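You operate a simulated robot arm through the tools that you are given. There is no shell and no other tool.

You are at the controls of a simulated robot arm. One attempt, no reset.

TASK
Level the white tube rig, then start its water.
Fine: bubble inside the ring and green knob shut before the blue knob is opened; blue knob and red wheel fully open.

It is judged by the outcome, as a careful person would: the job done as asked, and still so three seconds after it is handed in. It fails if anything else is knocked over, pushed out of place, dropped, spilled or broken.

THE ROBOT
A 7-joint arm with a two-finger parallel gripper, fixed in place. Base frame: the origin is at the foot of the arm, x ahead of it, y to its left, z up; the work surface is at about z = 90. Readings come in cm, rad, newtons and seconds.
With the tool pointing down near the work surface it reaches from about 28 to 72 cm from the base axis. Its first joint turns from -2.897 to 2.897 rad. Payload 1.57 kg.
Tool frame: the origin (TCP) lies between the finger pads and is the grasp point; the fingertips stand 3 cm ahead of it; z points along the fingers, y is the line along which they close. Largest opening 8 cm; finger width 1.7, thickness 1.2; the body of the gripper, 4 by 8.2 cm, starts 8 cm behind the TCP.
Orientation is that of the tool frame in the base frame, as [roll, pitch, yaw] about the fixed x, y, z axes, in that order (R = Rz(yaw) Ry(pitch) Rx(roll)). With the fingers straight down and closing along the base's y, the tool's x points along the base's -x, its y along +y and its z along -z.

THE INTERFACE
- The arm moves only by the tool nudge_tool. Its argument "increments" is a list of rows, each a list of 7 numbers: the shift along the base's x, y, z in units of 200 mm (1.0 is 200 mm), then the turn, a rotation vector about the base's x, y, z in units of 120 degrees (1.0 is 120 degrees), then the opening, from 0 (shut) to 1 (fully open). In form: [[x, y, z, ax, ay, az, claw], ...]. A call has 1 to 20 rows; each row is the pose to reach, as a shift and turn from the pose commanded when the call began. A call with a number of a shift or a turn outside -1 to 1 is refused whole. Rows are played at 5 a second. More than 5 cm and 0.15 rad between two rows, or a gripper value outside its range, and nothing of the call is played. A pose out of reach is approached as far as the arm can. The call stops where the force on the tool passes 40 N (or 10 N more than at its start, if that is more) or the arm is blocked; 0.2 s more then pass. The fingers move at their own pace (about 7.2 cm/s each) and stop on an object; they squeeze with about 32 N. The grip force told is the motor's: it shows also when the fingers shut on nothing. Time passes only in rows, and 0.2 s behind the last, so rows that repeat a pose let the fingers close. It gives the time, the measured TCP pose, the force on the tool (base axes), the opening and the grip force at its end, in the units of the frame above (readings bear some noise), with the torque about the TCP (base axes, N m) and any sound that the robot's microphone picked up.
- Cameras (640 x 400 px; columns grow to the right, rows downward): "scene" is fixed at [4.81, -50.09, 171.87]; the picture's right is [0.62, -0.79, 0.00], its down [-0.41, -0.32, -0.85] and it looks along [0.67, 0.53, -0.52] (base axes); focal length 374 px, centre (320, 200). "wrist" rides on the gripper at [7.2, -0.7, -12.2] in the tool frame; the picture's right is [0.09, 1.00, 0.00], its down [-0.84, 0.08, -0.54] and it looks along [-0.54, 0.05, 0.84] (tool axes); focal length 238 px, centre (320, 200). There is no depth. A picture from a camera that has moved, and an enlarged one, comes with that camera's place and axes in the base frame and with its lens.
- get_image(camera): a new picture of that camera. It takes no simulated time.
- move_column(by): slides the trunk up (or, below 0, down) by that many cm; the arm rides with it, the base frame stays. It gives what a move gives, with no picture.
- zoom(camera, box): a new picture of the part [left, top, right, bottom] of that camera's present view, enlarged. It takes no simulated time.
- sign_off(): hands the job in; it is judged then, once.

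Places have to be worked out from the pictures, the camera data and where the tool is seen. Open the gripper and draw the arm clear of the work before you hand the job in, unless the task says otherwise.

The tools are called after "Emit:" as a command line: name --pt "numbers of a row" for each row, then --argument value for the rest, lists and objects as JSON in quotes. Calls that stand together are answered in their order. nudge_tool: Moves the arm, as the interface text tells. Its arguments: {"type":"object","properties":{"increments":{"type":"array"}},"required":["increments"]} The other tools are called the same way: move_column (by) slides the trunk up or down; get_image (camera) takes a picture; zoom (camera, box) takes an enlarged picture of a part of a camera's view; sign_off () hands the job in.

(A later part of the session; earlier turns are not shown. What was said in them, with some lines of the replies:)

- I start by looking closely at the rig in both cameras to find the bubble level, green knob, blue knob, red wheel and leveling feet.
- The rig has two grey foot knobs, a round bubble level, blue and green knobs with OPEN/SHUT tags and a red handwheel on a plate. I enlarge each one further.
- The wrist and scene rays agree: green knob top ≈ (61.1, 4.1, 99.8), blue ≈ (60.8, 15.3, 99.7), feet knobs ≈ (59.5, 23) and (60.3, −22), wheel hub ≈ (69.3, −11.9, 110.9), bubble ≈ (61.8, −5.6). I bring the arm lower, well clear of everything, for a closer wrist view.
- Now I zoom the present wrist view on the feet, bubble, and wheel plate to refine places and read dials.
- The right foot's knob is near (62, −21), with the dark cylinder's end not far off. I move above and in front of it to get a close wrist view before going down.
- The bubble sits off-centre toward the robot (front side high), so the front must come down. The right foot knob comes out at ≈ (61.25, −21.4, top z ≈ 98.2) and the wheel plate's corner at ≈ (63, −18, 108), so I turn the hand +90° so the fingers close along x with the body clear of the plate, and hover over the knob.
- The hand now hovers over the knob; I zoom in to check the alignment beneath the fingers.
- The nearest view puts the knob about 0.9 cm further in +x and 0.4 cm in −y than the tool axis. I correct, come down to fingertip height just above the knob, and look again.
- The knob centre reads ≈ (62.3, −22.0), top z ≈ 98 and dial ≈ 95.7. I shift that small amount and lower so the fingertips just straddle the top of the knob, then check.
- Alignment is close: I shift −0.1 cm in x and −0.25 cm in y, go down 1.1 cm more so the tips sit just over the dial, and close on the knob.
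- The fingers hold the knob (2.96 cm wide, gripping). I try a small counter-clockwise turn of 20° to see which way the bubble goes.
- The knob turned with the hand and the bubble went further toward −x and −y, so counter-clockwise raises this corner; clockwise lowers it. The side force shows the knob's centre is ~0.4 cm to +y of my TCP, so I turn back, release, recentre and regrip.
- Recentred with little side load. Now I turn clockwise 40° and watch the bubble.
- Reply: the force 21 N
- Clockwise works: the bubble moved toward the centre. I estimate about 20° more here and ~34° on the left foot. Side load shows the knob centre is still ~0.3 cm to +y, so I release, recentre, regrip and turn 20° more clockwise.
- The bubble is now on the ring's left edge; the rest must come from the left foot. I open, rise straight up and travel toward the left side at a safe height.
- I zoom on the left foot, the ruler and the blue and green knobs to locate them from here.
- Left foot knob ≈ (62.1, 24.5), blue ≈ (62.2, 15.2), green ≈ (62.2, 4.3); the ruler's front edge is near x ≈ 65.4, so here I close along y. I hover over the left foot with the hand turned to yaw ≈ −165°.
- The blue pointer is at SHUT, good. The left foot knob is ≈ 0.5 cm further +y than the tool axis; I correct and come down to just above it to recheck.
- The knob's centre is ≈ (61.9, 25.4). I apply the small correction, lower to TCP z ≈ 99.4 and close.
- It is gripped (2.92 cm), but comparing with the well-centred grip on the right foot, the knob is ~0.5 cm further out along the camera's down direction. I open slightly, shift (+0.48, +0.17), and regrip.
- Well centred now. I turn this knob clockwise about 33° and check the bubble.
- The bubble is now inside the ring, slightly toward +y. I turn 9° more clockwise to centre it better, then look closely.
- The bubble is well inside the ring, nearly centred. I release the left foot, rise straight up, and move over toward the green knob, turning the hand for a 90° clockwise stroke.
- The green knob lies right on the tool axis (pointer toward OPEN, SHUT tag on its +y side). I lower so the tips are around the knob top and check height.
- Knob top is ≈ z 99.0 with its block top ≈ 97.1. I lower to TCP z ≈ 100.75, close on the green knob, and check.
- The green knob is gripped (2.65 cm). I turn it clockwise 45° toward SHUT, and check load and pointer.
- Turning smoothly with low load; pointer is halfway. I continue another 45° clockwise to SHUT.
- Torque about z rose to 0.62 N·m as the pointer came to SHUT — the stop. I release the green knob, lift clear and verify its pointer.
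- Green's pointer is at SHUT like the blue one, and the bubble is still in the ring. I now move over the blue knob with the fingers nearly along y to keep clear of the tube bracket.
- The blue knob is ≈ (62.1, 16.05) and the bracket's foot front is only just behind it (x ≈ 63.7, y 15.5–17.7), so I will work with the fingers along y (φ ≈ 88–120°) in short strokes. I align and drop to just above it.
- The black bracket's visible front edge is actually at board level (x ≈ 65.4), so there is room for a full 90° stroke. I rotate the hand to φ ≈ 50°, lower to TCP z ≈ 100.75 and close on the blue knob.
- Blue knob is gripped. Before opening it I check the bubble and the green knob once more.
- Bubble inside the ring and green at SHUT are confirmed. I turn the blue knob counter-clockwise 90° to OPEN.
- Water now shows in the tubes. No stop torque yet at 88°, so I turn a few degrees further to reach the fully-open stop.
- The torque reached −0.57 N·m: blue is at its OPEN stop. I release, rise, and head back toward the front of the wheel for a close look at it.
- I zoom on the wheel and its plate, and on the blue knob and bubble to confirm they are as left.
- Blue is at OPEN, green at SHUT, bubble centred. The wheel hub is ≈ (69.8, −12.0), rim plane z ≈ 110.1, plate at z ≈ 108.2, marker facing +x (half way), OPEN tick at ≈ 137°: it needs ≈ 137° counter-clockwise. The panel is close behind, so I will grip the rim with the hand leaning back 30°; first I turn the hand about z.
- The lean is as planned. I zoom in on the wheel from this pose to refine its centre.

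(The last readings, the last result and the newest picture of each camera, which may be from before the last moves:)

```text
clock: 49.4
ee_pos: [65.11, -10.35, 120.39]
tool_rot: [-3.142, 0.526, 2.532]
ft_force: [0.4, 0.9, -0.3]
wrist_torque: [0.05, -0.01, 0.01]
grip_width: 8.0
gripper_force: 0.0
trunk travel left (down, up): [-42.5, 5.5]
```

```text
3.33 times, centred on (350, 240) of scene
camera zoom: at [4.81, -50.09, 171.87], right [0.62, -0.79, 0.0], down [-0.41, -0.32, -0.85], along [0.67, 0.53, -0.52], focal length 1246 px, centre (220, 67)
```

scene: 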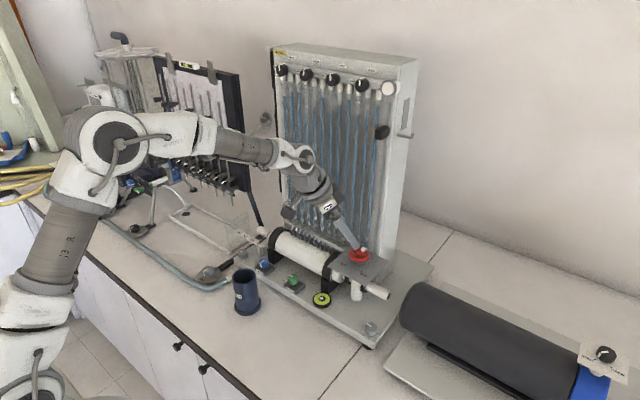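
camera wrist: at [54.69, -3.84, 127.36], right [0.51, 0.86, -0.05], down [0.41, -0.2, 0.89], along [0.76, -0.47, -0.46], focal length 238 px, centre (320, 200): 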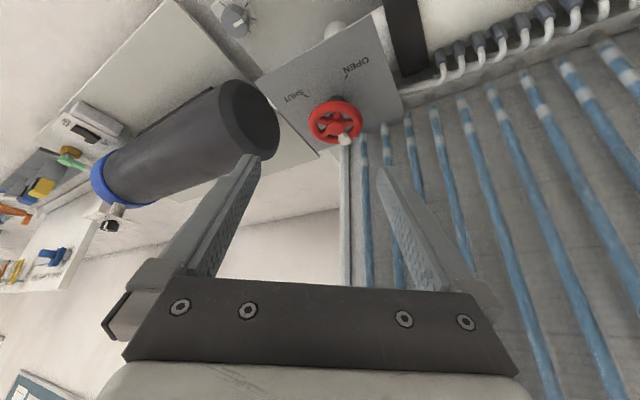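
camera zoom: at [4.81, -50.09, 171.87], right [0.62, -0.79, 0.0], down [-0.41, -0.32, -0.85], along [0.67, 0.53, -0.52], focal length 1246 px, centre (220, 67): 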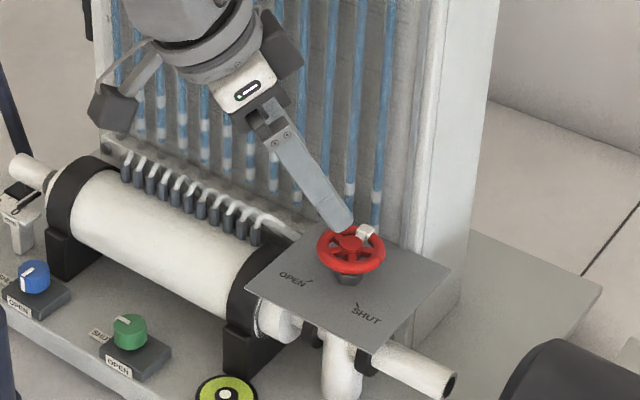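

Two views triangulate well: rim centre C ≈ (70.03, −11.95, 109.83), plate at z ≈ 107.2, SHUT tick exactly at 225°, so OPEN is at 135°. I move to a hover 5 cm back along the tool axis and recheck.

Emit:
nudge_tool --pt "0.05 0.009 -0.11 0 0 0 1" --pt "0.1065 0.018 -0.2335 0 0 0 1"

Emit:
get_image --camera "wrist"

Emit:
zoom --camera "wrist" --box '[240, 100, 400, 200]'

Emit:
zoom --camera "scene" --box '[300, 200, 420, 290]'

```text
clock: 50.0
ee_pos: [67.25, -9.93, 115.75]
tool_rot: [3.141, 0.526, 2.529]
ft_force: [-0.5, -0.6, 0.1]
wrist_torque: [-0.01, -0.01, 0.03]
grip_width: 7.99
gripper_force: 0.0
trunk travel left (down, up): [-42.5, 5.5]
```

```text
taken
camera wrist: at [56.79, -3.47, 122.68], right [0.51, 0.86, -0.05], down [0.41, -0.2, 0.89], along [0.76, -0.47, -0.46], focal length 238 px, centre (320, 200)
```

wrist: 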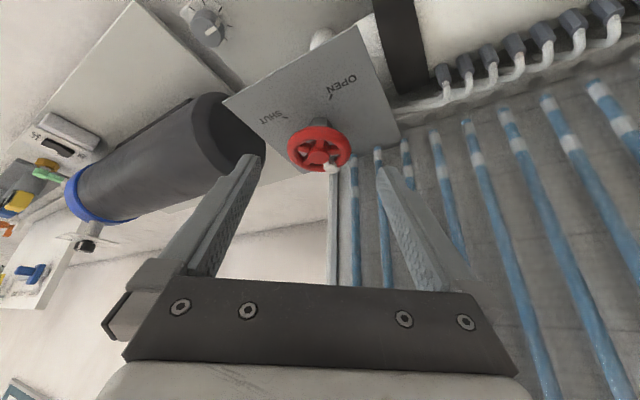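

```text
4.00 times, centred on (320, 150) of wrist
camera zoom: at [56.79, -3.47, 122.68], right [0.51, 0.86, -0.05], down [0.41, -0.2, 0.89], along [0.76, -0.47, -0.46], focal length 953 px, centre (320, 400)
```

zoom: 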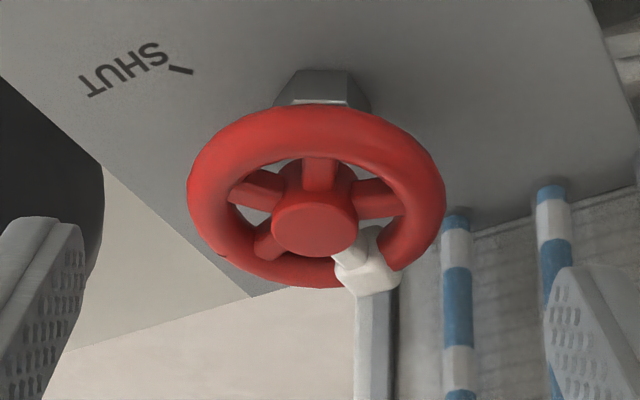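

```text
4.44 times, centred on (360, 245) of scene
camera zoom: at [4.81, -50.09, 171.87], right [0.62, -0.79, 0.0], down [-0.41, -0.32, -0.85], along [0.67, 0.53, -0.52], focal length 1661 px, centre (142, 0)
```

zoom: 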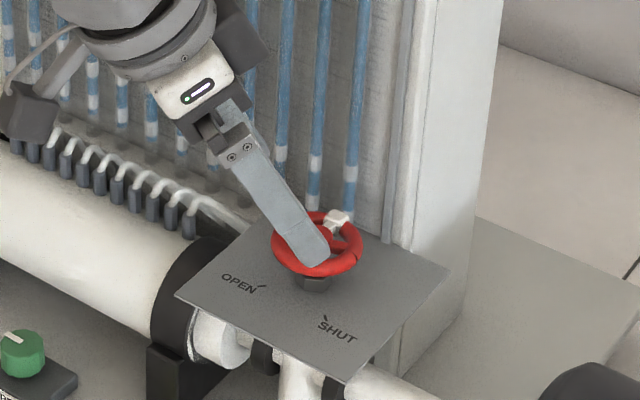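

The rim centre is confirmed at ≈ (70.0, −11.96, 109.83) and midway between the fingers. I advance 5 cm along the tool axis and close on the rim.

Emit:
nudge_tool --pt "0.0335 -0.0252 -0.0727 0 0 0 1" --pt "0.067 -0.0503 -0.1453 0 0 0 1" --pt "0.1005 -0.0755 -0.218 0 0 0 1" --pt "0.1005 -0.0755 -0.218 0 0 0 0.8" --pt "0.1005 -0.0755 -0.218 0 0 0 0.6" --pt "0.1005 -0.0755 -0.218 0 0 0 0.5" --pt "0.1005 -0.0755 -0.218 0 0 0 0.5"

Emit:
zoom --camera "wrist" --box '[240, 120, 400, 220]'

Emit:
zoom --camera "scene" --box '[300, 200, 420, 290]'

```text
clock: 51.6
ee_pos: [69.26, -11.49, 111.24]
tool_rot: [-3.141, 0.523, 2.532]
ft_force: [0.7, 1.3, 0.3]
wrist_torque: [0.1, -0.1, 0.04]
grip_width: 5.31
gripper_force: 45.1
trunk travel left (down, up): [-42.5, 5.5]
```

```text
4.00 times, centred on (320, 170) of wrist
camera zoom: at [58.82, -4.97, 118.29], right [0.51, 0.86, -0.05], down [0.42, -0.2, 0.89], along [0.76, -0.47, -0.46], focal length 953 px, centre (320, 320)
```

zoom: 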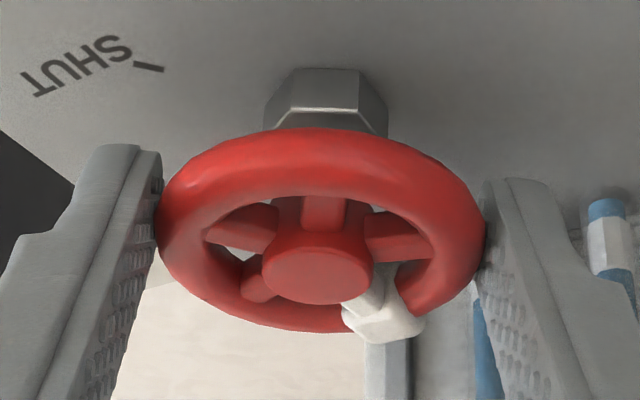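

```text
4.44 times, centred on (360, 245) of scene
camera zoom: at [4.81, -50.09, 171.87], right [0.62, -0.79, 0.0], down [-0.41, -0.32, -0.85], along [0.67, 0.53, -0.52], focal length 1661 px, centre (142, 0)
```

zoom: 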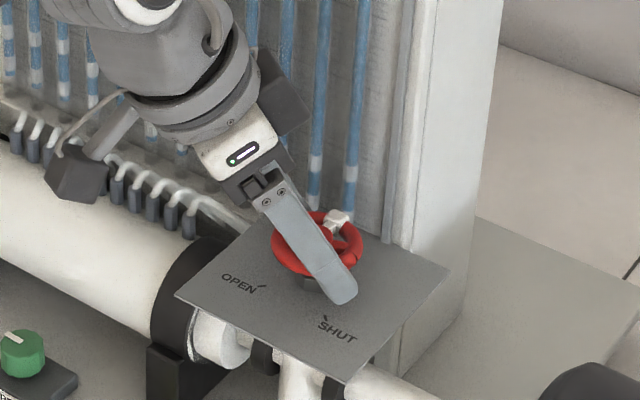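

The rim is gripped (5.31 cm) with almost no side load. I turn the wheel counter-clockwise about its own axis, first 24°, and check.

Emit:
nudge_tool --pt "-0.0031 -0.0054 0 0 0 0.0667 0.5" --pt "-0.0055 -0.0112 0 0 0 0.1333 0.5" --pt "-0.007 -0.0172 0 0 0 0.2 0.5" --pt "-0.007 -0.0172 0 0 0 0.2 0.5"

Emit:
zoom --camera "wrist" --box '[240, 120, 400, 220]'

Emit:
zoom --camera "scene" --box '[300, 200, 420, 290]'

```text
clock: 52.6
ee_pos: [69.16, -11.73, 111.33]
tool_rot: [3.141, 0.526, 2.95]
ft_force: [0.4, 3.2, -1.0]
wrist_torque: [0.13, 0.21, 0.03]
grip_width: 5.33
gripper_force: 45.0
trunk travel left (down, up): [-42.5, 5.5]
```

```text
4.00 times, centred on (320, 170) of wrist
camera zoom: at [56.93, -10.17, 118.31], right [0.11, 0.99, -0.05], down [0.46, -0.01, 0.89], along [0.88, -0.12, -0.46], focal length 953 px, centre (320, 320)
```

zoom: 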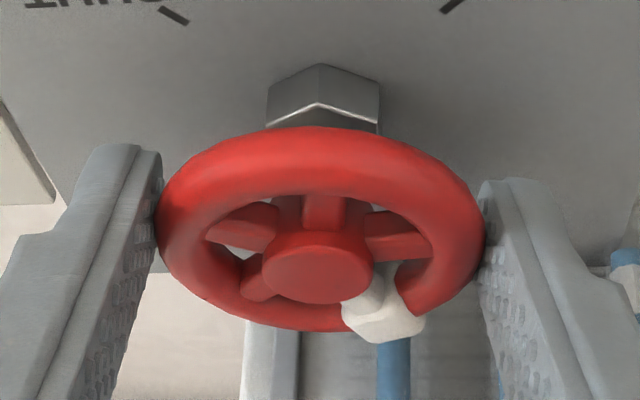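

```text
4.44 times, centred on (360, 245) of scene
camera zoom: at [4.81, -50.09, 171.87], right [0.62, -0.79, 0.0], down [-0.41, -0.32, -0.85], along [0.67, 0.53, -0.52], focal length 1661 px, centre (142, 0)
```

zoom: 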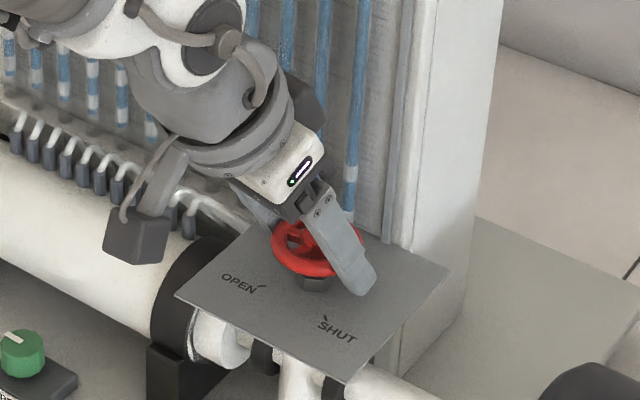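

The wheel turns with the hand with little load. I continue this stroke 56° more about the wheel axis.

Emit:
nudge_tool --pt "-0.0007 -0.0062 0 0 0 0.0667 0.5" --pt "-0.0005 -0.0124 0 0 0 0.1333 0.5" --pt "0.0006 -0.0186 0 0 0 0.2 0.5" --pt "0.0025 -0.0245 0 0 0 0.2667 0.5" --pt "0.0053 -0.0301 0 0 0 0.3333 0.5" --pt "0.0088 -0.0352 0 0 0 0.4 0.5" --pt "0.0129 -0.0399 0 0 0 0.4667 0.5" --pt "0.0129 -0.0399 0 0 0 0.4667 0.5"

Emit:
zoom --camera "wrist" --box '[240, 120, 400, 220]'

Emit:
zoom --camera "scene" --box '[280, 150, 440, 290]'

```text
clock: 54.4
ee_pos: [69.41, -12.62, 111.33]
tool_rot: [3.14, 0.525, -2.355]
ft_force: [-3.6, 3.4, -1.4]
wrist_torque: [-0.2, 0.47, 0.07]
grip_width: 5.27
gripper_force: 44.9
trunk travel left (down, up): [-42.5, 5.5]
```

```text
4.00 times, centred on (320, 170) of wrist
camera zoom: at [61.18, -21.87, 118.33], right [-0.76, 0.65, -0.05], down [0.27, 0.38, 0.89], along [0.59, 0.66, -0.46], focal length 953 px, centre (320, 320)
```

zoom: 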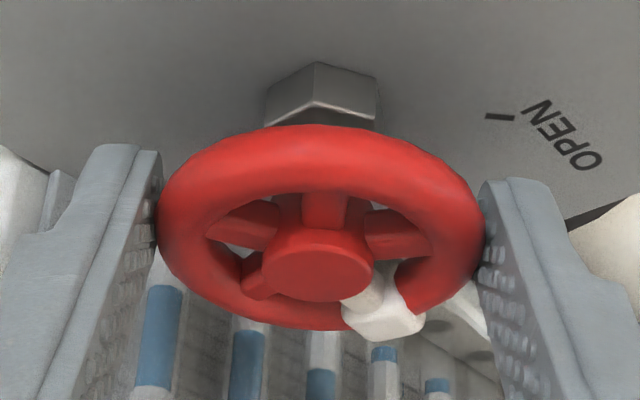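

```text
2.86 times, centred on (360, 220) of scene
camera zoom: at [4.81, -50.09, 171.87], right [0.62, -0.79, 0.0], down [-0.41, -0.32, -0.85], along [0.67, 0.53, -0.52], focal length 1068 px, centre (206, 143)
```

zoom: 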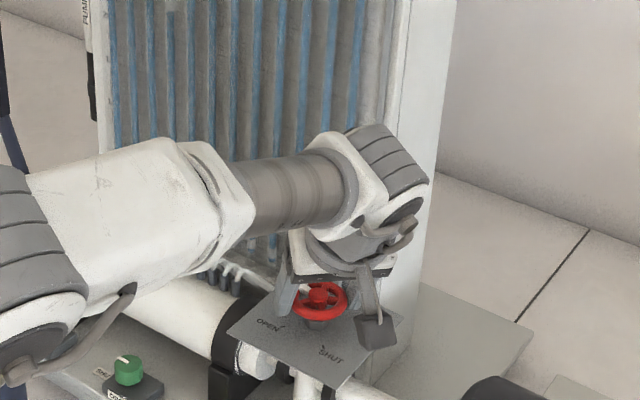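

The marker is now at about 80°, no stop yet. I open, back off along the tool axis, swing the hand back around to an azimuth of 132° at hover height for the second stroke.

Emit:
nudge_tool --pt "0 0 0 0 0 0 0.8" --pt "0 0 0 0 0 0 0.88" --pt "-0.029 -0.029 0.0722 0 0 0 0.88" --pt "-0.0587 -0.0587 0.1443 0 0 0 0.88" --pt "-0.088 -0.088 0.2165 0 0 0 0.88" --pt "-0.104 -0.0705 0.24 0 0 -0.0667 0.88" --pt "-0.1165 -0.0505 0.25 0 0 -0.1333 0.88" --pt "-0.1265 -0.029 0.25 0 0 -0.2 0.88" --pt "-0.1335 -0.006 0.25 0 0 -0.2667 0.88" --pt "-0.1375 0.017 0.25 0 0 -0.3333 0.88" --pt "-0.138 0.041 0.25 0 0 -0.4 0.88" --pt "-0.135 0.0645 0.25 0 0 -0.4667 0.88" --pt "-0.1285 0.0875 0.25 0 0 -0.5333 0.88" --pt "-0.1195 0.109 0.25 0 0 -0.6 0.88" --pt "-0.1075 0.1295 0.25 0 0 -0.6667 0.88" --pt "-0.0925 0.148 0.24 0 0 -0.7333 0.88" --pt "-0.0815 0.1585 0.2165 0 0 -0.775 0.88"

Emit:
get_image --camera "wrist"

Emit:
zoom --camera "wrist" --box '[240, 100, 400, 200]'

Emit:
zoom --camera "scene" --box '[280, 170, 440, 290]'

```text
clock: 58.0
ee_pos: [67.86, -9.5, 115.68]
tool_rot: [-3.141, 0.524, 2.303]
ft_force: [0.7, 0.6, 0.5]
wrist_torque: [-0.01, 0.0, 0.03]
grip_width: 7.04
gripper_force: 0.0
trunk travel left (down, up): [-42.5, 5.5]
```

```text
taken
camera wrist: at [59.1, -0.78, 122.63], right [0.69, 0.72, -0.05], down [0.36, -0.29, 0.89], along [0.63, -0.63, -0.46], focal length 238 px, centre (320, 200)
```

wrist: 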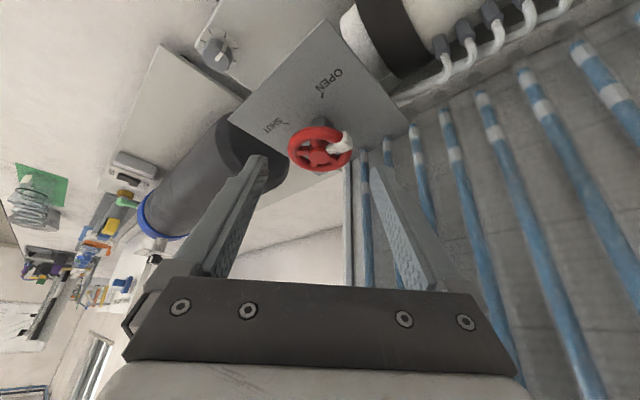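

```text
4.00 times, centred on (320, 150) of wrist
camera zoom: at [59.1, -0.78, 122.63], right [0.69, 0.72, -0.05], down [0.36, -0.29, 0.89], along [0.63, -0.63, -0.46], focal length 953 px, centre (320, 400)
```

zoom: 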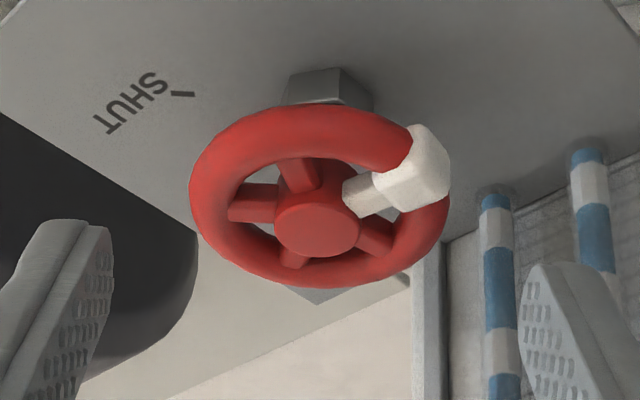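

```text
3.33 times, centred on (360, 230) of scene
camera zoom: at [4.81, -50.09, 171.87], right [0.62, -0.79, 0.0], down [-0.41, -0.32, -0.85], along [0.67, 0.53, -0.52], focal length 1246 px, centre (187, 100)
```

zoom: 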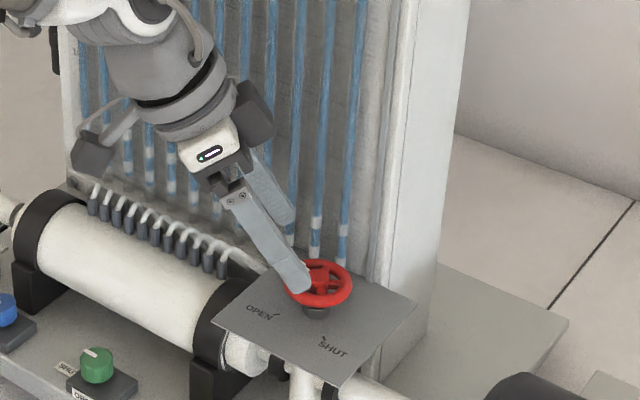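

The marker block sits at ~75–80°, too near where the right finger would land at this azimuth. Instead I swing to azimuth 207° (contact at 117°, clear of the marker) for a short stroke, and look before going in.

Emit:
nudge_tool --pt "-0.0165 -0.017 0.02 0 0 0.0667 0.88" --pt "-0.0305 -0.0365 0.03 0 0 0.1333 0.88" --pt "-0.042 -0.0575 0.03 0 0 0.2 0.88" --pt "-0.05 -0.0795 0.03 0 0 0.2667 0.88" --pt "-0.055 -0.103 0.03 0 0 0.3333 0.88" --pt "-0.0565 -0.1265 0.03 0 0 0.4 0.88" --pt "-0.055 -0.15 0.03 0 0 0.4667 0.88" --pt "-0.05 -0.1735 0.03 0 0 0.5333 0.88" --pt "-0.042 -0.1955 0.02 0 0 0.6 0.88" --pt "-0.038 -0.2035 0 0 0 0.625 0.88"

Emit:
zoom --camera "wrist" --box '[240, 100, 400, 200]'

Emit:
zoom --camera "scene" --box '[280, 170, 440, 290]'

```text
clock: 60.2
ee_pos: [67.0, -13.65, 115.56]
tool_rot: [3.141, 0.524, -2.668]
ft_force: [-1.1, 0.7, 0.4]
wrist_torque: [-0.05, -0.04, 0.02]
grip_width: 7.03
gripper_force: 0.2
trunk travel left (down, up): [-42.5, 5.5]
```

```text
4.00 times, centred on (320, 150) of wrist
camera zoom: at [56.4, -19.79, 122.63], right [-0.52, 0.85, -0.05], down [0.37, 0.28, 0.89], along [0.77, 0.45, -0.46], focal length 953 px, centre (320, 400)
```

zoom: 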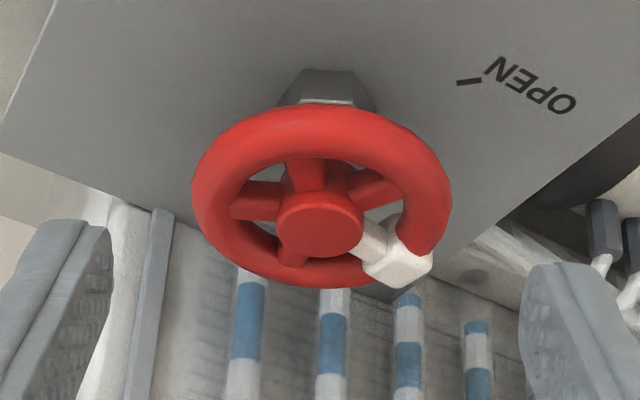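

```text
3.33 times, centred on (360, 230) of scene
camera zoom: at [4.81, -50.09, 171.87], right [0.62, -0.79, 0.0], down [-0.41, -0.32, -0.85], along [0.67, 0.53, -0.52], focal length 1246 px, centre (187, 100)
```

zoom: 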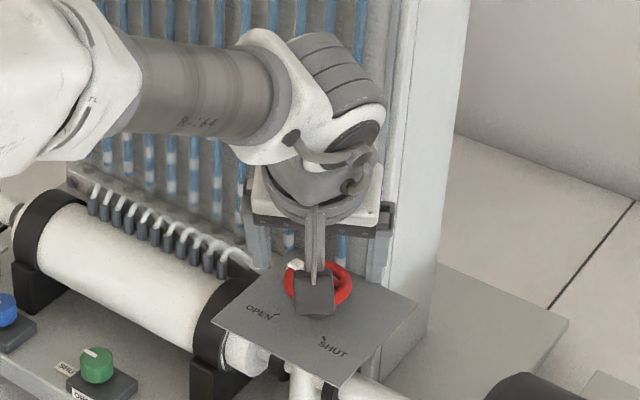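

The marker block is clear of both finger planes here. I advance onto the rim, close, and turn 22° counter-clockwise about the wheel axis.

Emit:
nudge_tool --pt "0.0372 0.0189 -0.0722 0 0 0 0.88" --pt "0.0743 0.0379 -0.1443 0 0 0 0.88" --pt "0.1115 0.0568 -0.2165 0 0 0 0.88" --pt "0.1115 0.0568 -0.2165 0 0 0 0.7" --pt "0.1115 0.0568 -0.2165 0 0 0 0.5" --pt "0.1115 0.0568 -0.2165 0 0 0 0.5" --pt "0.1148 0.0514 -0.2165 0 0 0.0667 0.5" --pt "0.1187 0.0465 -0.2165 0 0 0.1333 0.5" --pt "0.1221 0.0433 -0.2165 0 0 0.1833 0.5" --pt "0.1221 0.0433 -0.2165 0 0 0.1833 0.5"

Emit:
zoom --camera "wrist" --box '[240, 120, 400, 220]'

Emit:
zoom --camera "scene" --box '[280, 170, 440, 290]'

```text
clock: 62.4
ee_pos: [69.48, -12.63, 111.23]
tool_rot: [-3.141, 0.524, -2.284]
ft_force: [-2.1, 3.1, 0.6]
wrist_torque: [-0.25, 0.76, 0.05]
grip_width: 5.28
gripper_force: 44.5
trunk travel left (down, up): [-42.5, 5.5]
```

```text
4.00 times, centred on (320, 170) of wrist
camera zoom: at [61.93, -22.42, 118.31], right [-0.8, 0.59, -0.05], down [0.24, 0.39, 0.89], along [0.54, 0.7, -0.46], focal length 953 px, centre (320, 320)
```

zoom: 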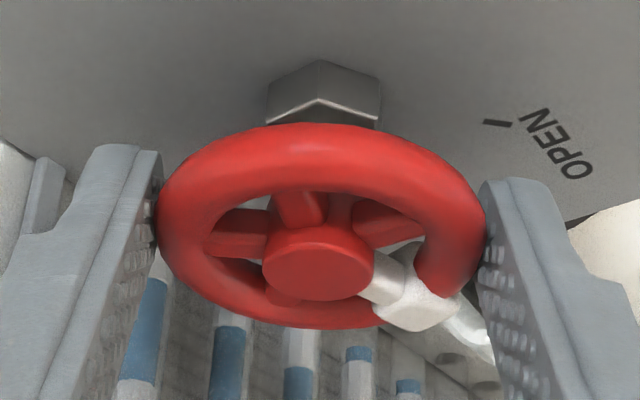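

```text
3.33 times, centred on (360, 230) of scene
camera zoom: at [4.81, -50.09, 171.87], right [0.62, -0.79, 0.0], down [-0.41, -0.32, -0.85], along [0.67, 0.53, -0.52], focal length 1246 px, centre (187, 100)
```

zoom: 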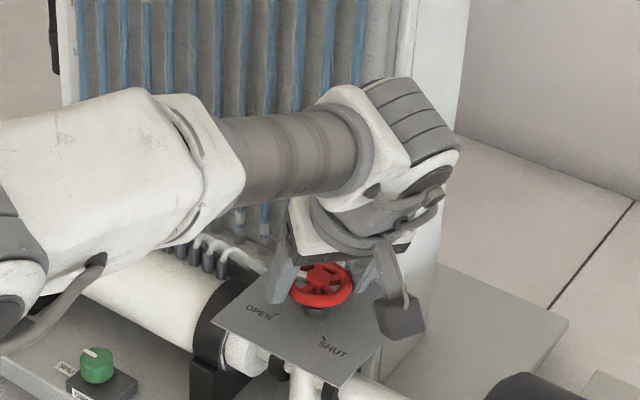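

The wheel followed. I open, back off, and swing the hand to azimuth 145° for the final stroke, then check the marker.

Emit:
nudge_tool --pt "0 0 0 0 0 0 0.8" --pt "0 0 0 0 0 0 0.88" --pt "-0.027 -0.0315 0.0722 0 0 0 0.88" --pt "-0.0547 -0.063 0.1443 0 0 0 0.88" --pt "-0.082 -0.0945 0.2165 0 0 0 0.88" --pt "-0.099 -0.0775 0.24 0 0 -0.0667 0.88" --pt "-0.113 -0.0585 0.25 0 0 -0.1333 0.88" --pt "-0.1245 -0.038 0.25 0 0 -0.2 0.88" --pt "-0.133 -0.0155 0.25 0 0 -0.2667 0.88" --pt "-0.1385 0.0075 0.25 0 0 -0.3333 0.88" --pt "-0.1405 0.031 0.25 0 0 -0.4 0.88" --pt "-0.139 0.0545 0.25 0 0 -0.4667 0.88" --pt "-0.1345 0.078 0.25 0 0 -0.5333 0.88" --pt "-0.127 0.1005 0.25 0 0 -0.6 0.88" --pt "-0.116 0.1215 0.24 0 0 -0.6667 0.88" --pt "-0.11 0.1315 0.2165 0 0 -0.7 0.88"

Emit:
zoom --camera "wrist" --box '[240, 100, 400, 200]'

Emit:
zoom --camera "scene" --box '[280, 170, 440, 290]'

```text
clock: 65.8
ee_pos: [67.32, -10.01, 115.51]
tool_rot: [-3.141, 0.524, 2.53]
ft_force: [0.5, 0.2, -0.3]
wrist_torque: [0.02, -0.02, 0.0]
grip_width: 7.04
gripper_force: 0.1
trunk travel left (down, up): [-42.5, 5.5]
```

```text
4.00 times, centred on (320, 150) of wrist
camera zoom: at [56.86, -3.5, 122.63], right [0.51, 0.86, -0.05], down [0.42, -0.2, 0.89], along [0.76, -0.47, -0.46], focal length 953 px, centre (320, 400)
```

zoom: 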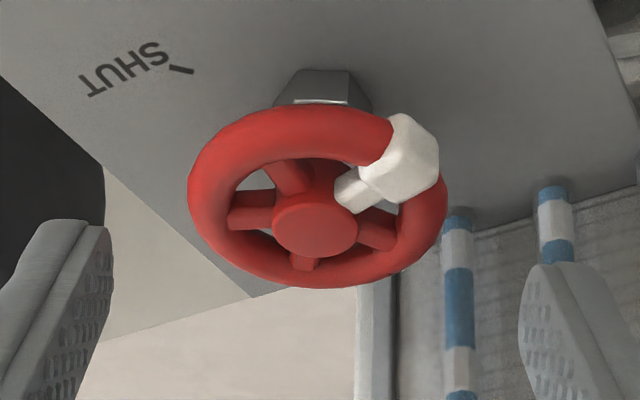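

```text
3.33 times, centred on (360, 230) of scene
camera zoom: at [4.81, -50.09, 171.87], right [0.62, -0.79, 0.0], down [-0.41, -0.32, -0.85], along [0.67, 0.53, -0.52], focal length 1246 px, centre (187, 100)
```

zoom: 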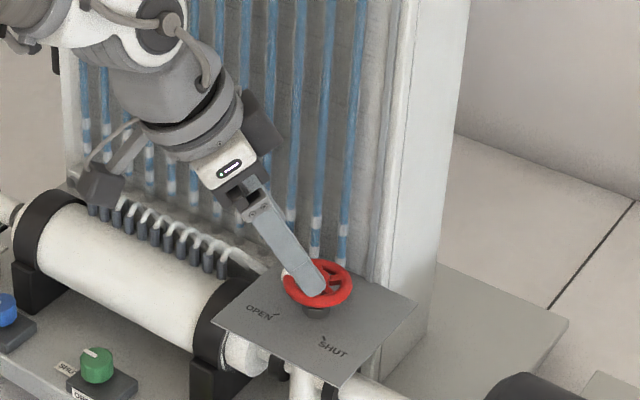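

The marker is at ≈ 100°, about 35° short of OPEN. I shift to azimuth 138°, advance onto the rim, grip and turn 24° first.

Emit:
nudge_tool --pt "0.013 0.016 0 0 0 -0.0583 0.88" --pt "0.044 -0.0119 -0.0722 0 0 -0.0583 0.88" --pt "0.0749 -0.0398 -0.1443 0 0 -0.0583 0.88" --pt "0.1059 -0.0677 -0.2165 0 0 -0.0583 0.88" --pt "0.1059 -0.0677 -0.2165 0 0 -0.0583 0.7" --pt "0.1059 -0.0677 -0.2165 0 0 -0.0583 0.5" --pt "0.1059 -0.0677 -0.2165 0 0 -0.0583 0.5" --pt "0.102 -0.0727 -0.2165 0 0 0.0083 0.5" --pt "0.0989 -0.0781 -0.2165 0 0 0.075 0.5" --pt "0.0965 -0.0839 -0.2165 0 0 0.1417 0.5" --pt "0.0965 -0.0839 -0.2165 0 0 0.1417 0.5"

Emit:
zoom --camera "wrist" --box '[240, 120, 400, 220]'

Emit:
zoom --camera "scene" --box '[280, 170, 440, 290]'

```text
clock: 68.2
ee_pos: [69.18, -11.78, 111.27]
tool_rot: [3.141, 0.525, 2.828]
ft_force: [-1.0, 1.7, 0.0]
wrist_torque: [0.14, -0.24, 0.06]
grip_width: 5.31
gripper_force: 45.1
trunk travel left (down, up): [-42.5, 5.5]
```

```text
4.00 times, centred on (320, 170) of wrist
camera zoom: at [57.26, -8.59, 118.34], right [0.23, 0.97, -0.05], down [0.46, -0.07, 0.89], along [0.86, -0.23, -0.46], focal length 953 px, centre (320, 320)
```

zoom: 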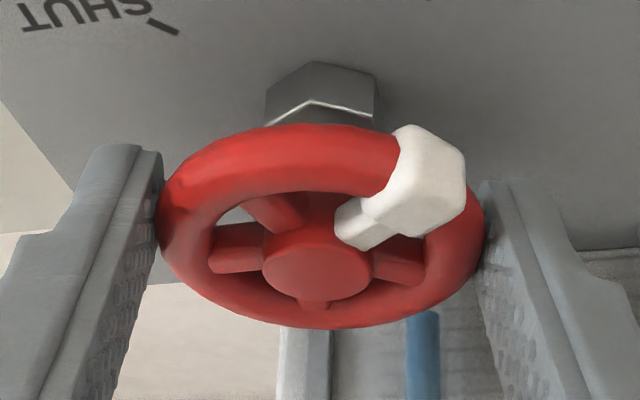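

```text
3.33 times, centred on (360, 230) of scene
camera zoom: at [4.81, -50.09, 171.87], right [0.62, -0.79, 0.0], down [-0.41, -0.32, -0.85], along [0.67, 0.53, -0.52], focal length 1246 px, centre (187, 100)
```

zoom: 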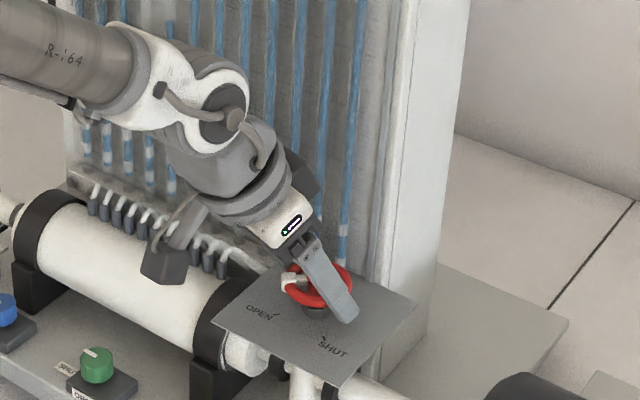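

No stop yet; marker ≈ 126°. I continue 10° more and watch the torque.

Emit:
nudge_tool --pt "-0.0008 -0.0031 0 0 0 0.0333 0.5" --pt "-0.0015 -0.0061 0 0 0 0.0667 0.5" --pt "-0.0018 -0.0077 0 0 0 0.0833 0.5" --pt "-0.0018 -0.0077 0 0 0 0.0833 0.5"

Emit:
zoom --camera "wrist" --box '[240, 100, 400, 200]'

Emit:
zoom --camera "scene" --box '[310, 220, 410, 290]'

```text
clock: 69.2
ee_pos: [69.12, -11.92, 111.29]
tool_rot: [3.14, 0.524, 3.001]
ft_force: [1.1, 0.7, 2.8]
wrist_torque: [0.36, 0.04, -1.42]
grip_width: 5.28
gripper_force: 44.9
trunk travel left (down, up): [-42.5, 5.5]
```

```text
4.00 times, centred on (320, 150) of wrist
camera zoom: at [56.88, -10.84, 118.34], right [0.06, 1.0, -0.05], down [0.46, 0.01, 0.89], along [0.89, -0.07, -0.46], focal length 953 px, centre (320, 400)
```

zoom: 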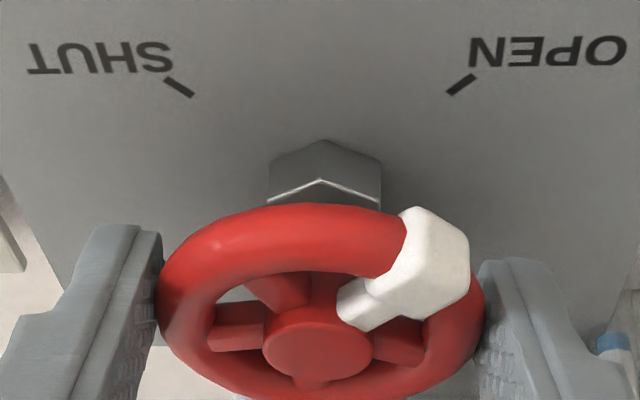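

```text
5.71 times, centred on (360, 255) of scene
camera zoom: at [4.81, -50.09, 171.87], right [0.62, -0.79, 0.0], down [-0.41, -0.32, -0.85], along [0.67, 0.53, -0.52], focal length 2136 px, centre (91, -114)
```

zoom: 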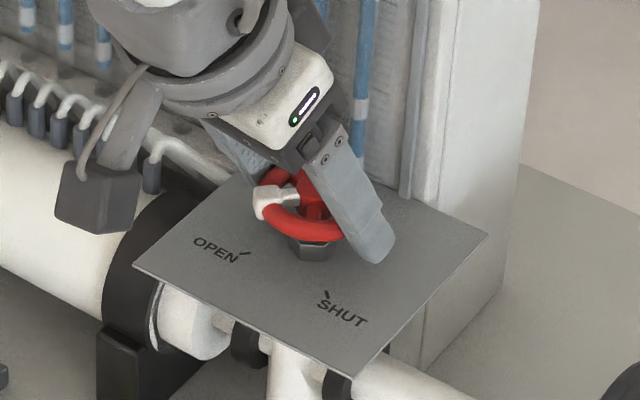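

Torque about z reached −1.42 N·m with the marker lined up on the OPEN tick: the wheel is at its open stop. I open the fingers, back off along the tool axis and withdraw.

Emit:
nudge_tool --pt "0 0 0 0 0 0 0.75" --pt "0 0 0 0 0 0 0.9" --pt "-0.0413 0.0058 0.0722 0 0 0 0.9" --pt "-0.0825 0.0116 0.1443 0 0 0 0.9" --pt "-0.1238 0.0174 0.2165 0 0 0 0.9" --pt "-0.22 0.0174 0.36 0 0 0 0.9" --pt "-0.36 0.0174 0.5 0 0 0 0.9" --pt "-0.52 0.0174 0.6 0 0 0 0.9" --pt "-0.7 0.0174 0.65 0 0 0 0.9"

Emit:
nudge_tool --pt "-0.1 0 0.1 0 0.0625 0 0.9" --pt "-0.2 0 0.2 0 0.125 0 0.9" --pt "-0.25 0 0.3 0 0.1875 0 0.9" --pt "-0.25 0 0.35 0 0.25 0 0.9"

Emit:
get_image --camera "scene"

Emit:
get_image --camera "wrist"

Emit:
zoom --camera "scene" --box '[230, 220, 420, 340]'

```text
clock: 71.2
ee_pos: [55.34, -11.48, 124.22]
tool_rot: [3.141, 0.524, 3.003]
ft_force: [0.7, 0.7, 0.0]
wrist_torque: [0.0, 0.0, -0.01]
grip_width: 7.2
gripper_force: 0.0
trunk travel left (down, up): [-42.5, 5.5]
```

```text
clock: 72.2
ee_pos: [50.09, -11.39, 131.31]
tool_rot: [-3.073, 0.001, 3.021]
ft_force: [0.2, 0.8, -0.1]
wrist_torque: [-0.03, -0.03, 0.0]
grip_width: 7.19
gripper_force: 0.0
trunk travel left (down, up): [-42.5, 5.5]
```

```text
taken
```

scene: 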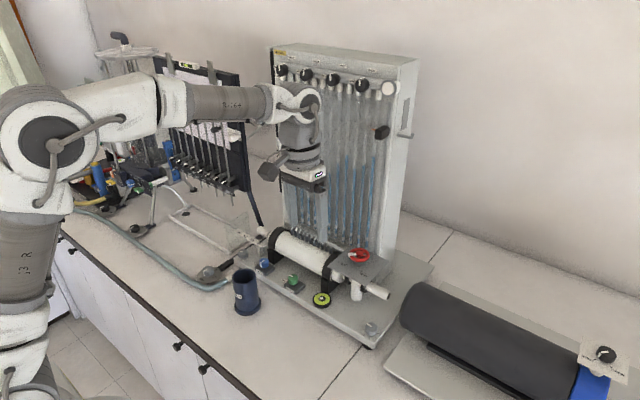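

```text
taken
camera wrist: at [43.04, -10.44, 143.5], right [0.03, 1.0, -0.07], down [0.84, 0.01, 0.54], along [0.54, -0.07, -0.84], focal length 238 px, centre (320, 200)
```

wrist: 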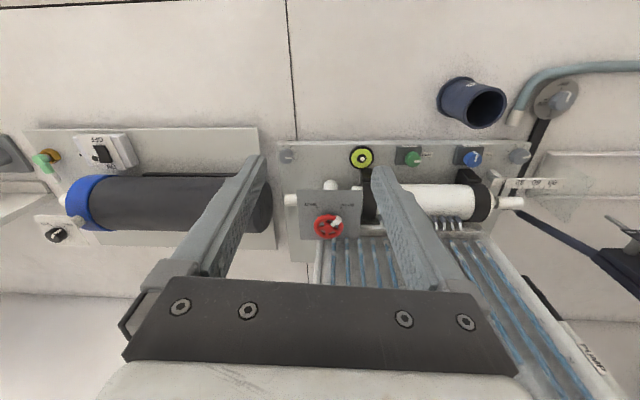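

```text
3.33 times, centred on (325, 280) of scene
camera zoom: at [4.81, -50.09, 171.87], right [0.62, -0.79, 0.0], down [-0.41, -0.32, -0.85], along [0.67, 0.53, -0.52], focal length 1246 px, centre (303, -67)
```

zoom: 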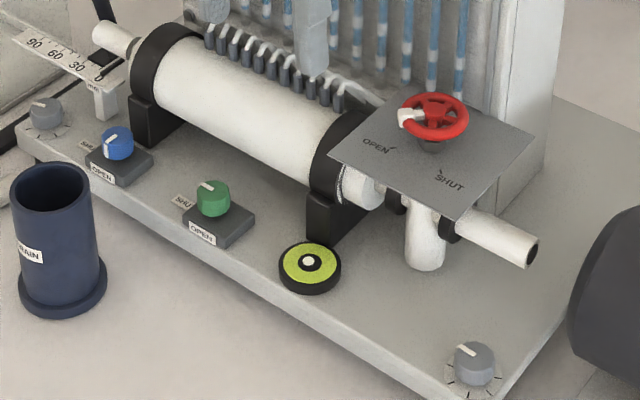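

The arm is clear. I check every item closely: wheel marker, bubble, both knobs, and the tubes and surroundings.

Emit:
zoom --camera "wrist" --box '[280, 130, 500, 250]'

Emit:
zoom --camera "scene" --box '[310, 230, 410, 310]'

Emit:
zoom --camera "scene" --box '[260, 40, 430, 270]'

Emit:
zoom --camera "scene" --box '[225, 240, 325, 310]'

```text
2.91 times, centred on (390, 190) of wrist
camera zoom: at [43.04, -10.44, 143.5], right [0.03, 1.0, -0.07], down [0.84, 0.01, 0.54], along [0.54, -0.07, -0.84], focal length 693 px, centre (116, 229)
```

zoom: 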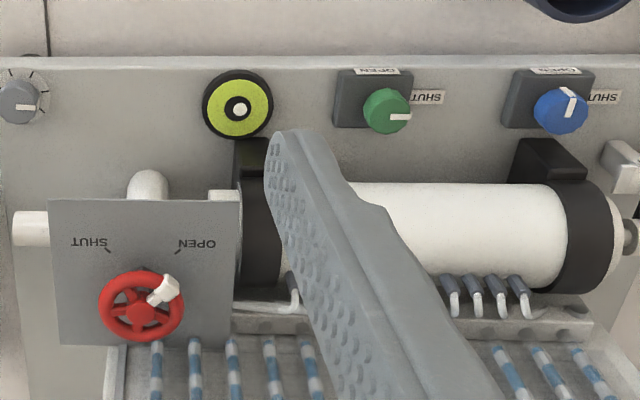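

```text
5.00 times, centred on (360, 270) of scene
camera zoom: at [4.81, -50.09, 171.87], right [0.62, -0.79, 0.0], down [-0.41, -0.32, -0.85], along [0.67, 0.53, -0.52], focal length 1869 px, centre (120, -150)
```

zoom: 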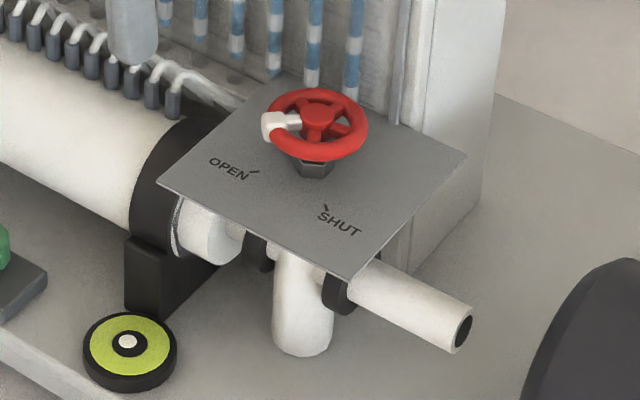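

```text
1.74 times, centred on (345, 155) of scene
camera zoom: at [4.81, -50.09, 171.87], right [0.62, -0.79, 0.0], down [-0.41, -0.32, -0.85], along [0.67, 0.53, -0.52], focal length 650 px, centre (276, 278)
```

zoom: 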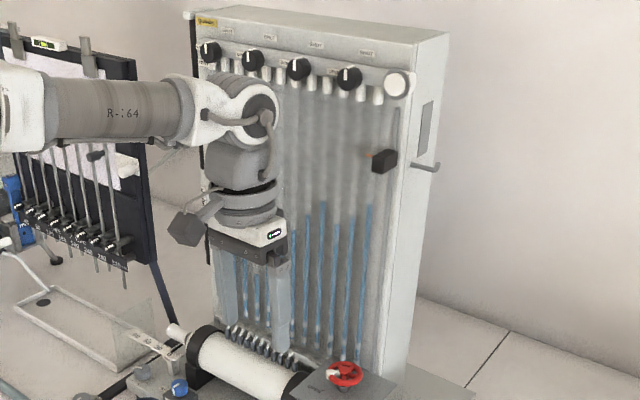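

```text
5.71 times, centred on (275, 275) of scene
camera zoom: at [4.81, -50.09, 171.87], right [0.62, -0.79, 0.0], down [-0.41, -0.32, -0.85], along [0.67, 0.53, -0.52], focal length 2136 px, centre (577, -229)
```

zoom: 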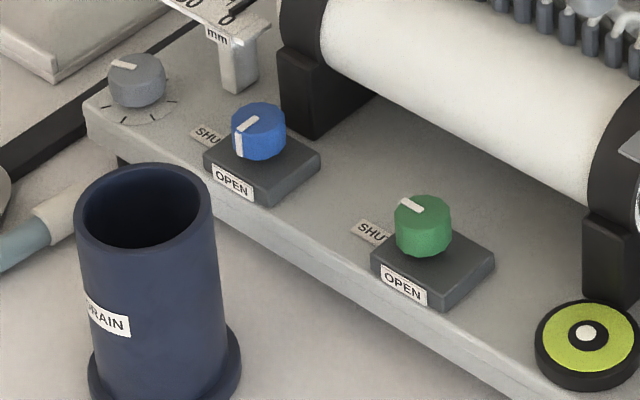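

All checks agree: bubble centred in the ring, green at SHUT, blue at OPEN, wheel marker on OPEN, water up in the tubes, nothing else moved. I draw the arm back to its start area with the gripper open and wait a moment.

Emit:
nudge_tool --pt "-0.15 0.08 0.15 0 0 0 1" --pt "-0.3 0.16 0.3 0 0 0 1" --pt "-0.45 0.3 0.45 0 0 0 1" --pt "-0.5 0.33 0.6 0 0 0 1" --pt "-0.5 0.33 0.6 0 0 0 1" --pt "-0.5 0.33 0.6 0 0 0 1" --pt "-0.5 0.33 0.6 0 0 0 1" --pt "-0.5 0.33 0.6 0 0 0 1" --pt "-0.5 0.33 0.6 0 0 0 1" --pt "-0.5 0.33 0.6 0 0 0 1"

Emit:
get_image --camera "scene"

Emit:
zoom --camera "scene" --box '[230, 220, 420, 340]'

```text
refused: row 3 steps farther than a row can; nothing moved
```

```text
taken
```

scene: 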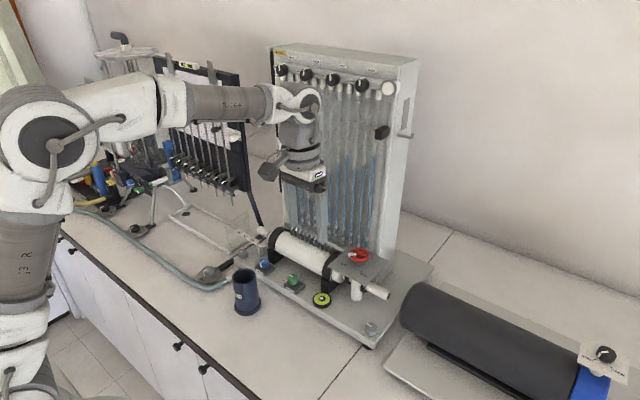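

```text
3.33 times, centred on (325, 280) of scene
camera zoom: at [4.81, -50.09, 171.87], right [0.62, -0.79, 0.0], down [-0.41, -0.32, -0.85], along [0.67, 0.53, -0.52], focal length 1246 px, centre (303, -67)
```

zoom: 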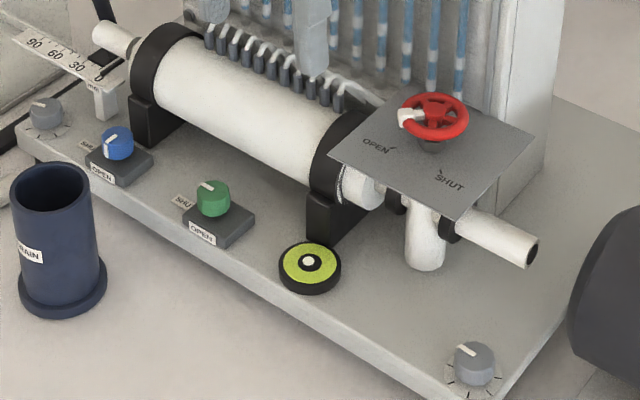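

That call was refused because one row stepped too far; nothing moved. I repeat the withdrawal with smaller steps.

Emit:
nudge_tool --pt "-0.12 0.06 0.12 0 0 0 1" --pt "-0.24 0.12 0.24 0 0 0 1" --pt "-0.36 0.18 0.36 0 0 0 1" --pt "-0.45 0.24 0.48 0 0 0 1" --pt "-0.5 0.3 0.6 0 0 0 1" --pt "-0.5 0.3 0.6 0 0 0 1" --pt "-0.5 0.3 0.6 0 0 0 1" --pt "-0.5 0.3 0.6 0 0 0 1" --pt "-0.5 0.3 0.6 0 0 0 1" --pt "-0.5 0.3 0.6 0 0 0 1" --pt "-0.5 0.3 0.6 0 0 0 1" --pt "-0.5 0.3 0.6 0 0 0 1"

Emit:
get_image --camera "scene"

Emit:
zoom --camera "scene" --box '[230, 220, 420, 340]'

Emit:
zoom --camera "wrist" --box '[250, 120, 470, 250]'

```text
clock: 74.8
ee_pos: [40.18, -5.57, 143.24]
tool_rot: [-3.072, 0.005, 3.02]
ft_force: [0.4, -0.6, -0.2]
wrist_torque: [-0.02, 0.01, -0.01]
grip_width: 8.0
gripper_force: 0.0
trunk travel left (down, up): [-42.5, 5.5]
```

```text
taken
```

scene: 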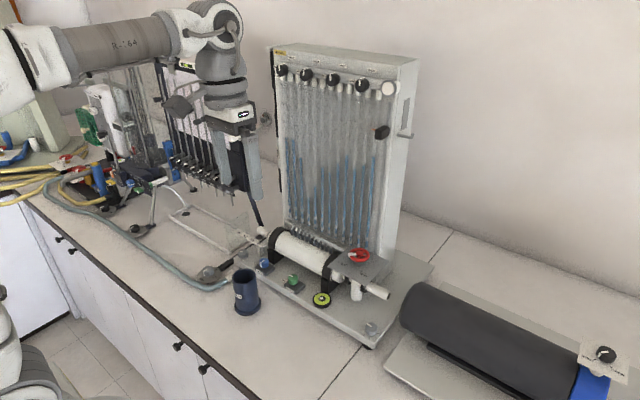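

```text
3.33 times, centred on (325, 280) of scene
camera zoom: at [4.81, -50.09, 171.87], right [0.62, -0.79, 0.0], down [-0.41, -0.32, -0.85], along [0.67, 0.53, -0.52], focal length 1246 px, centre (303, -67)
```

zoom: 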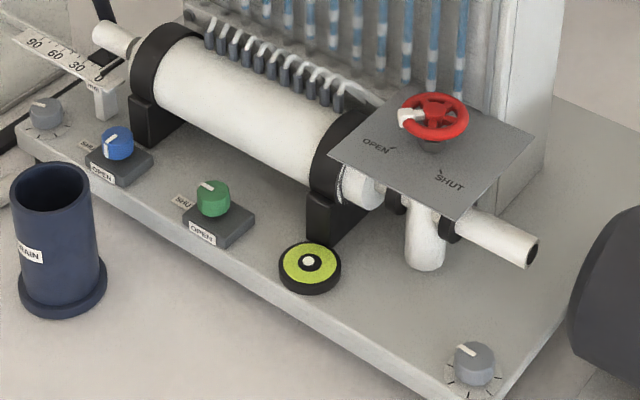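

```text
2.91 times, centred on (360, 185) of wrist
camera zoom: at [33.05, -4.44, 155.47], right [0.03, 1.0, -0.07], down [0.84, 0.01, 0.54], along [0.54, -0.07, -0.84], focal length 693 px, centre (204, 244)
```

zoom: 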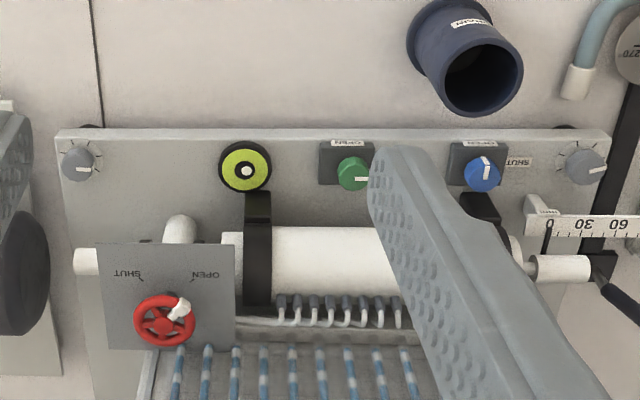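

The arm is back and clear with the gripper open. The bubble is in the ring, green is shut, blue and the red wheel are fully open and the water stands in the tubes, so I hand the job in.

Emit:
sign_off

```text
The job is handed in.
```

The white tube rig is level and its water is running, and I've handed the job in. I don't have the judging result, only my own final checks.

- **Bubble:** it sits nearly centred in the ring. I turned both front foot knobs clockwise to bring the front of the rig down.
- **Green knob:** turned to SHUT until it hit its stop, before I touched the blue knob. I checked the bubble and the green knob again just before opening the blue one.
- **Blue knob:** turned to OPEN until it hit its stop, and water then appeared in the tubes.
- **Red wheel:** turned until it hit its stop, with its marker on the OPEN tick.

In the last pictures nothing else had moved and I saw no spill. The arm is back near its starting position with the gripper open.
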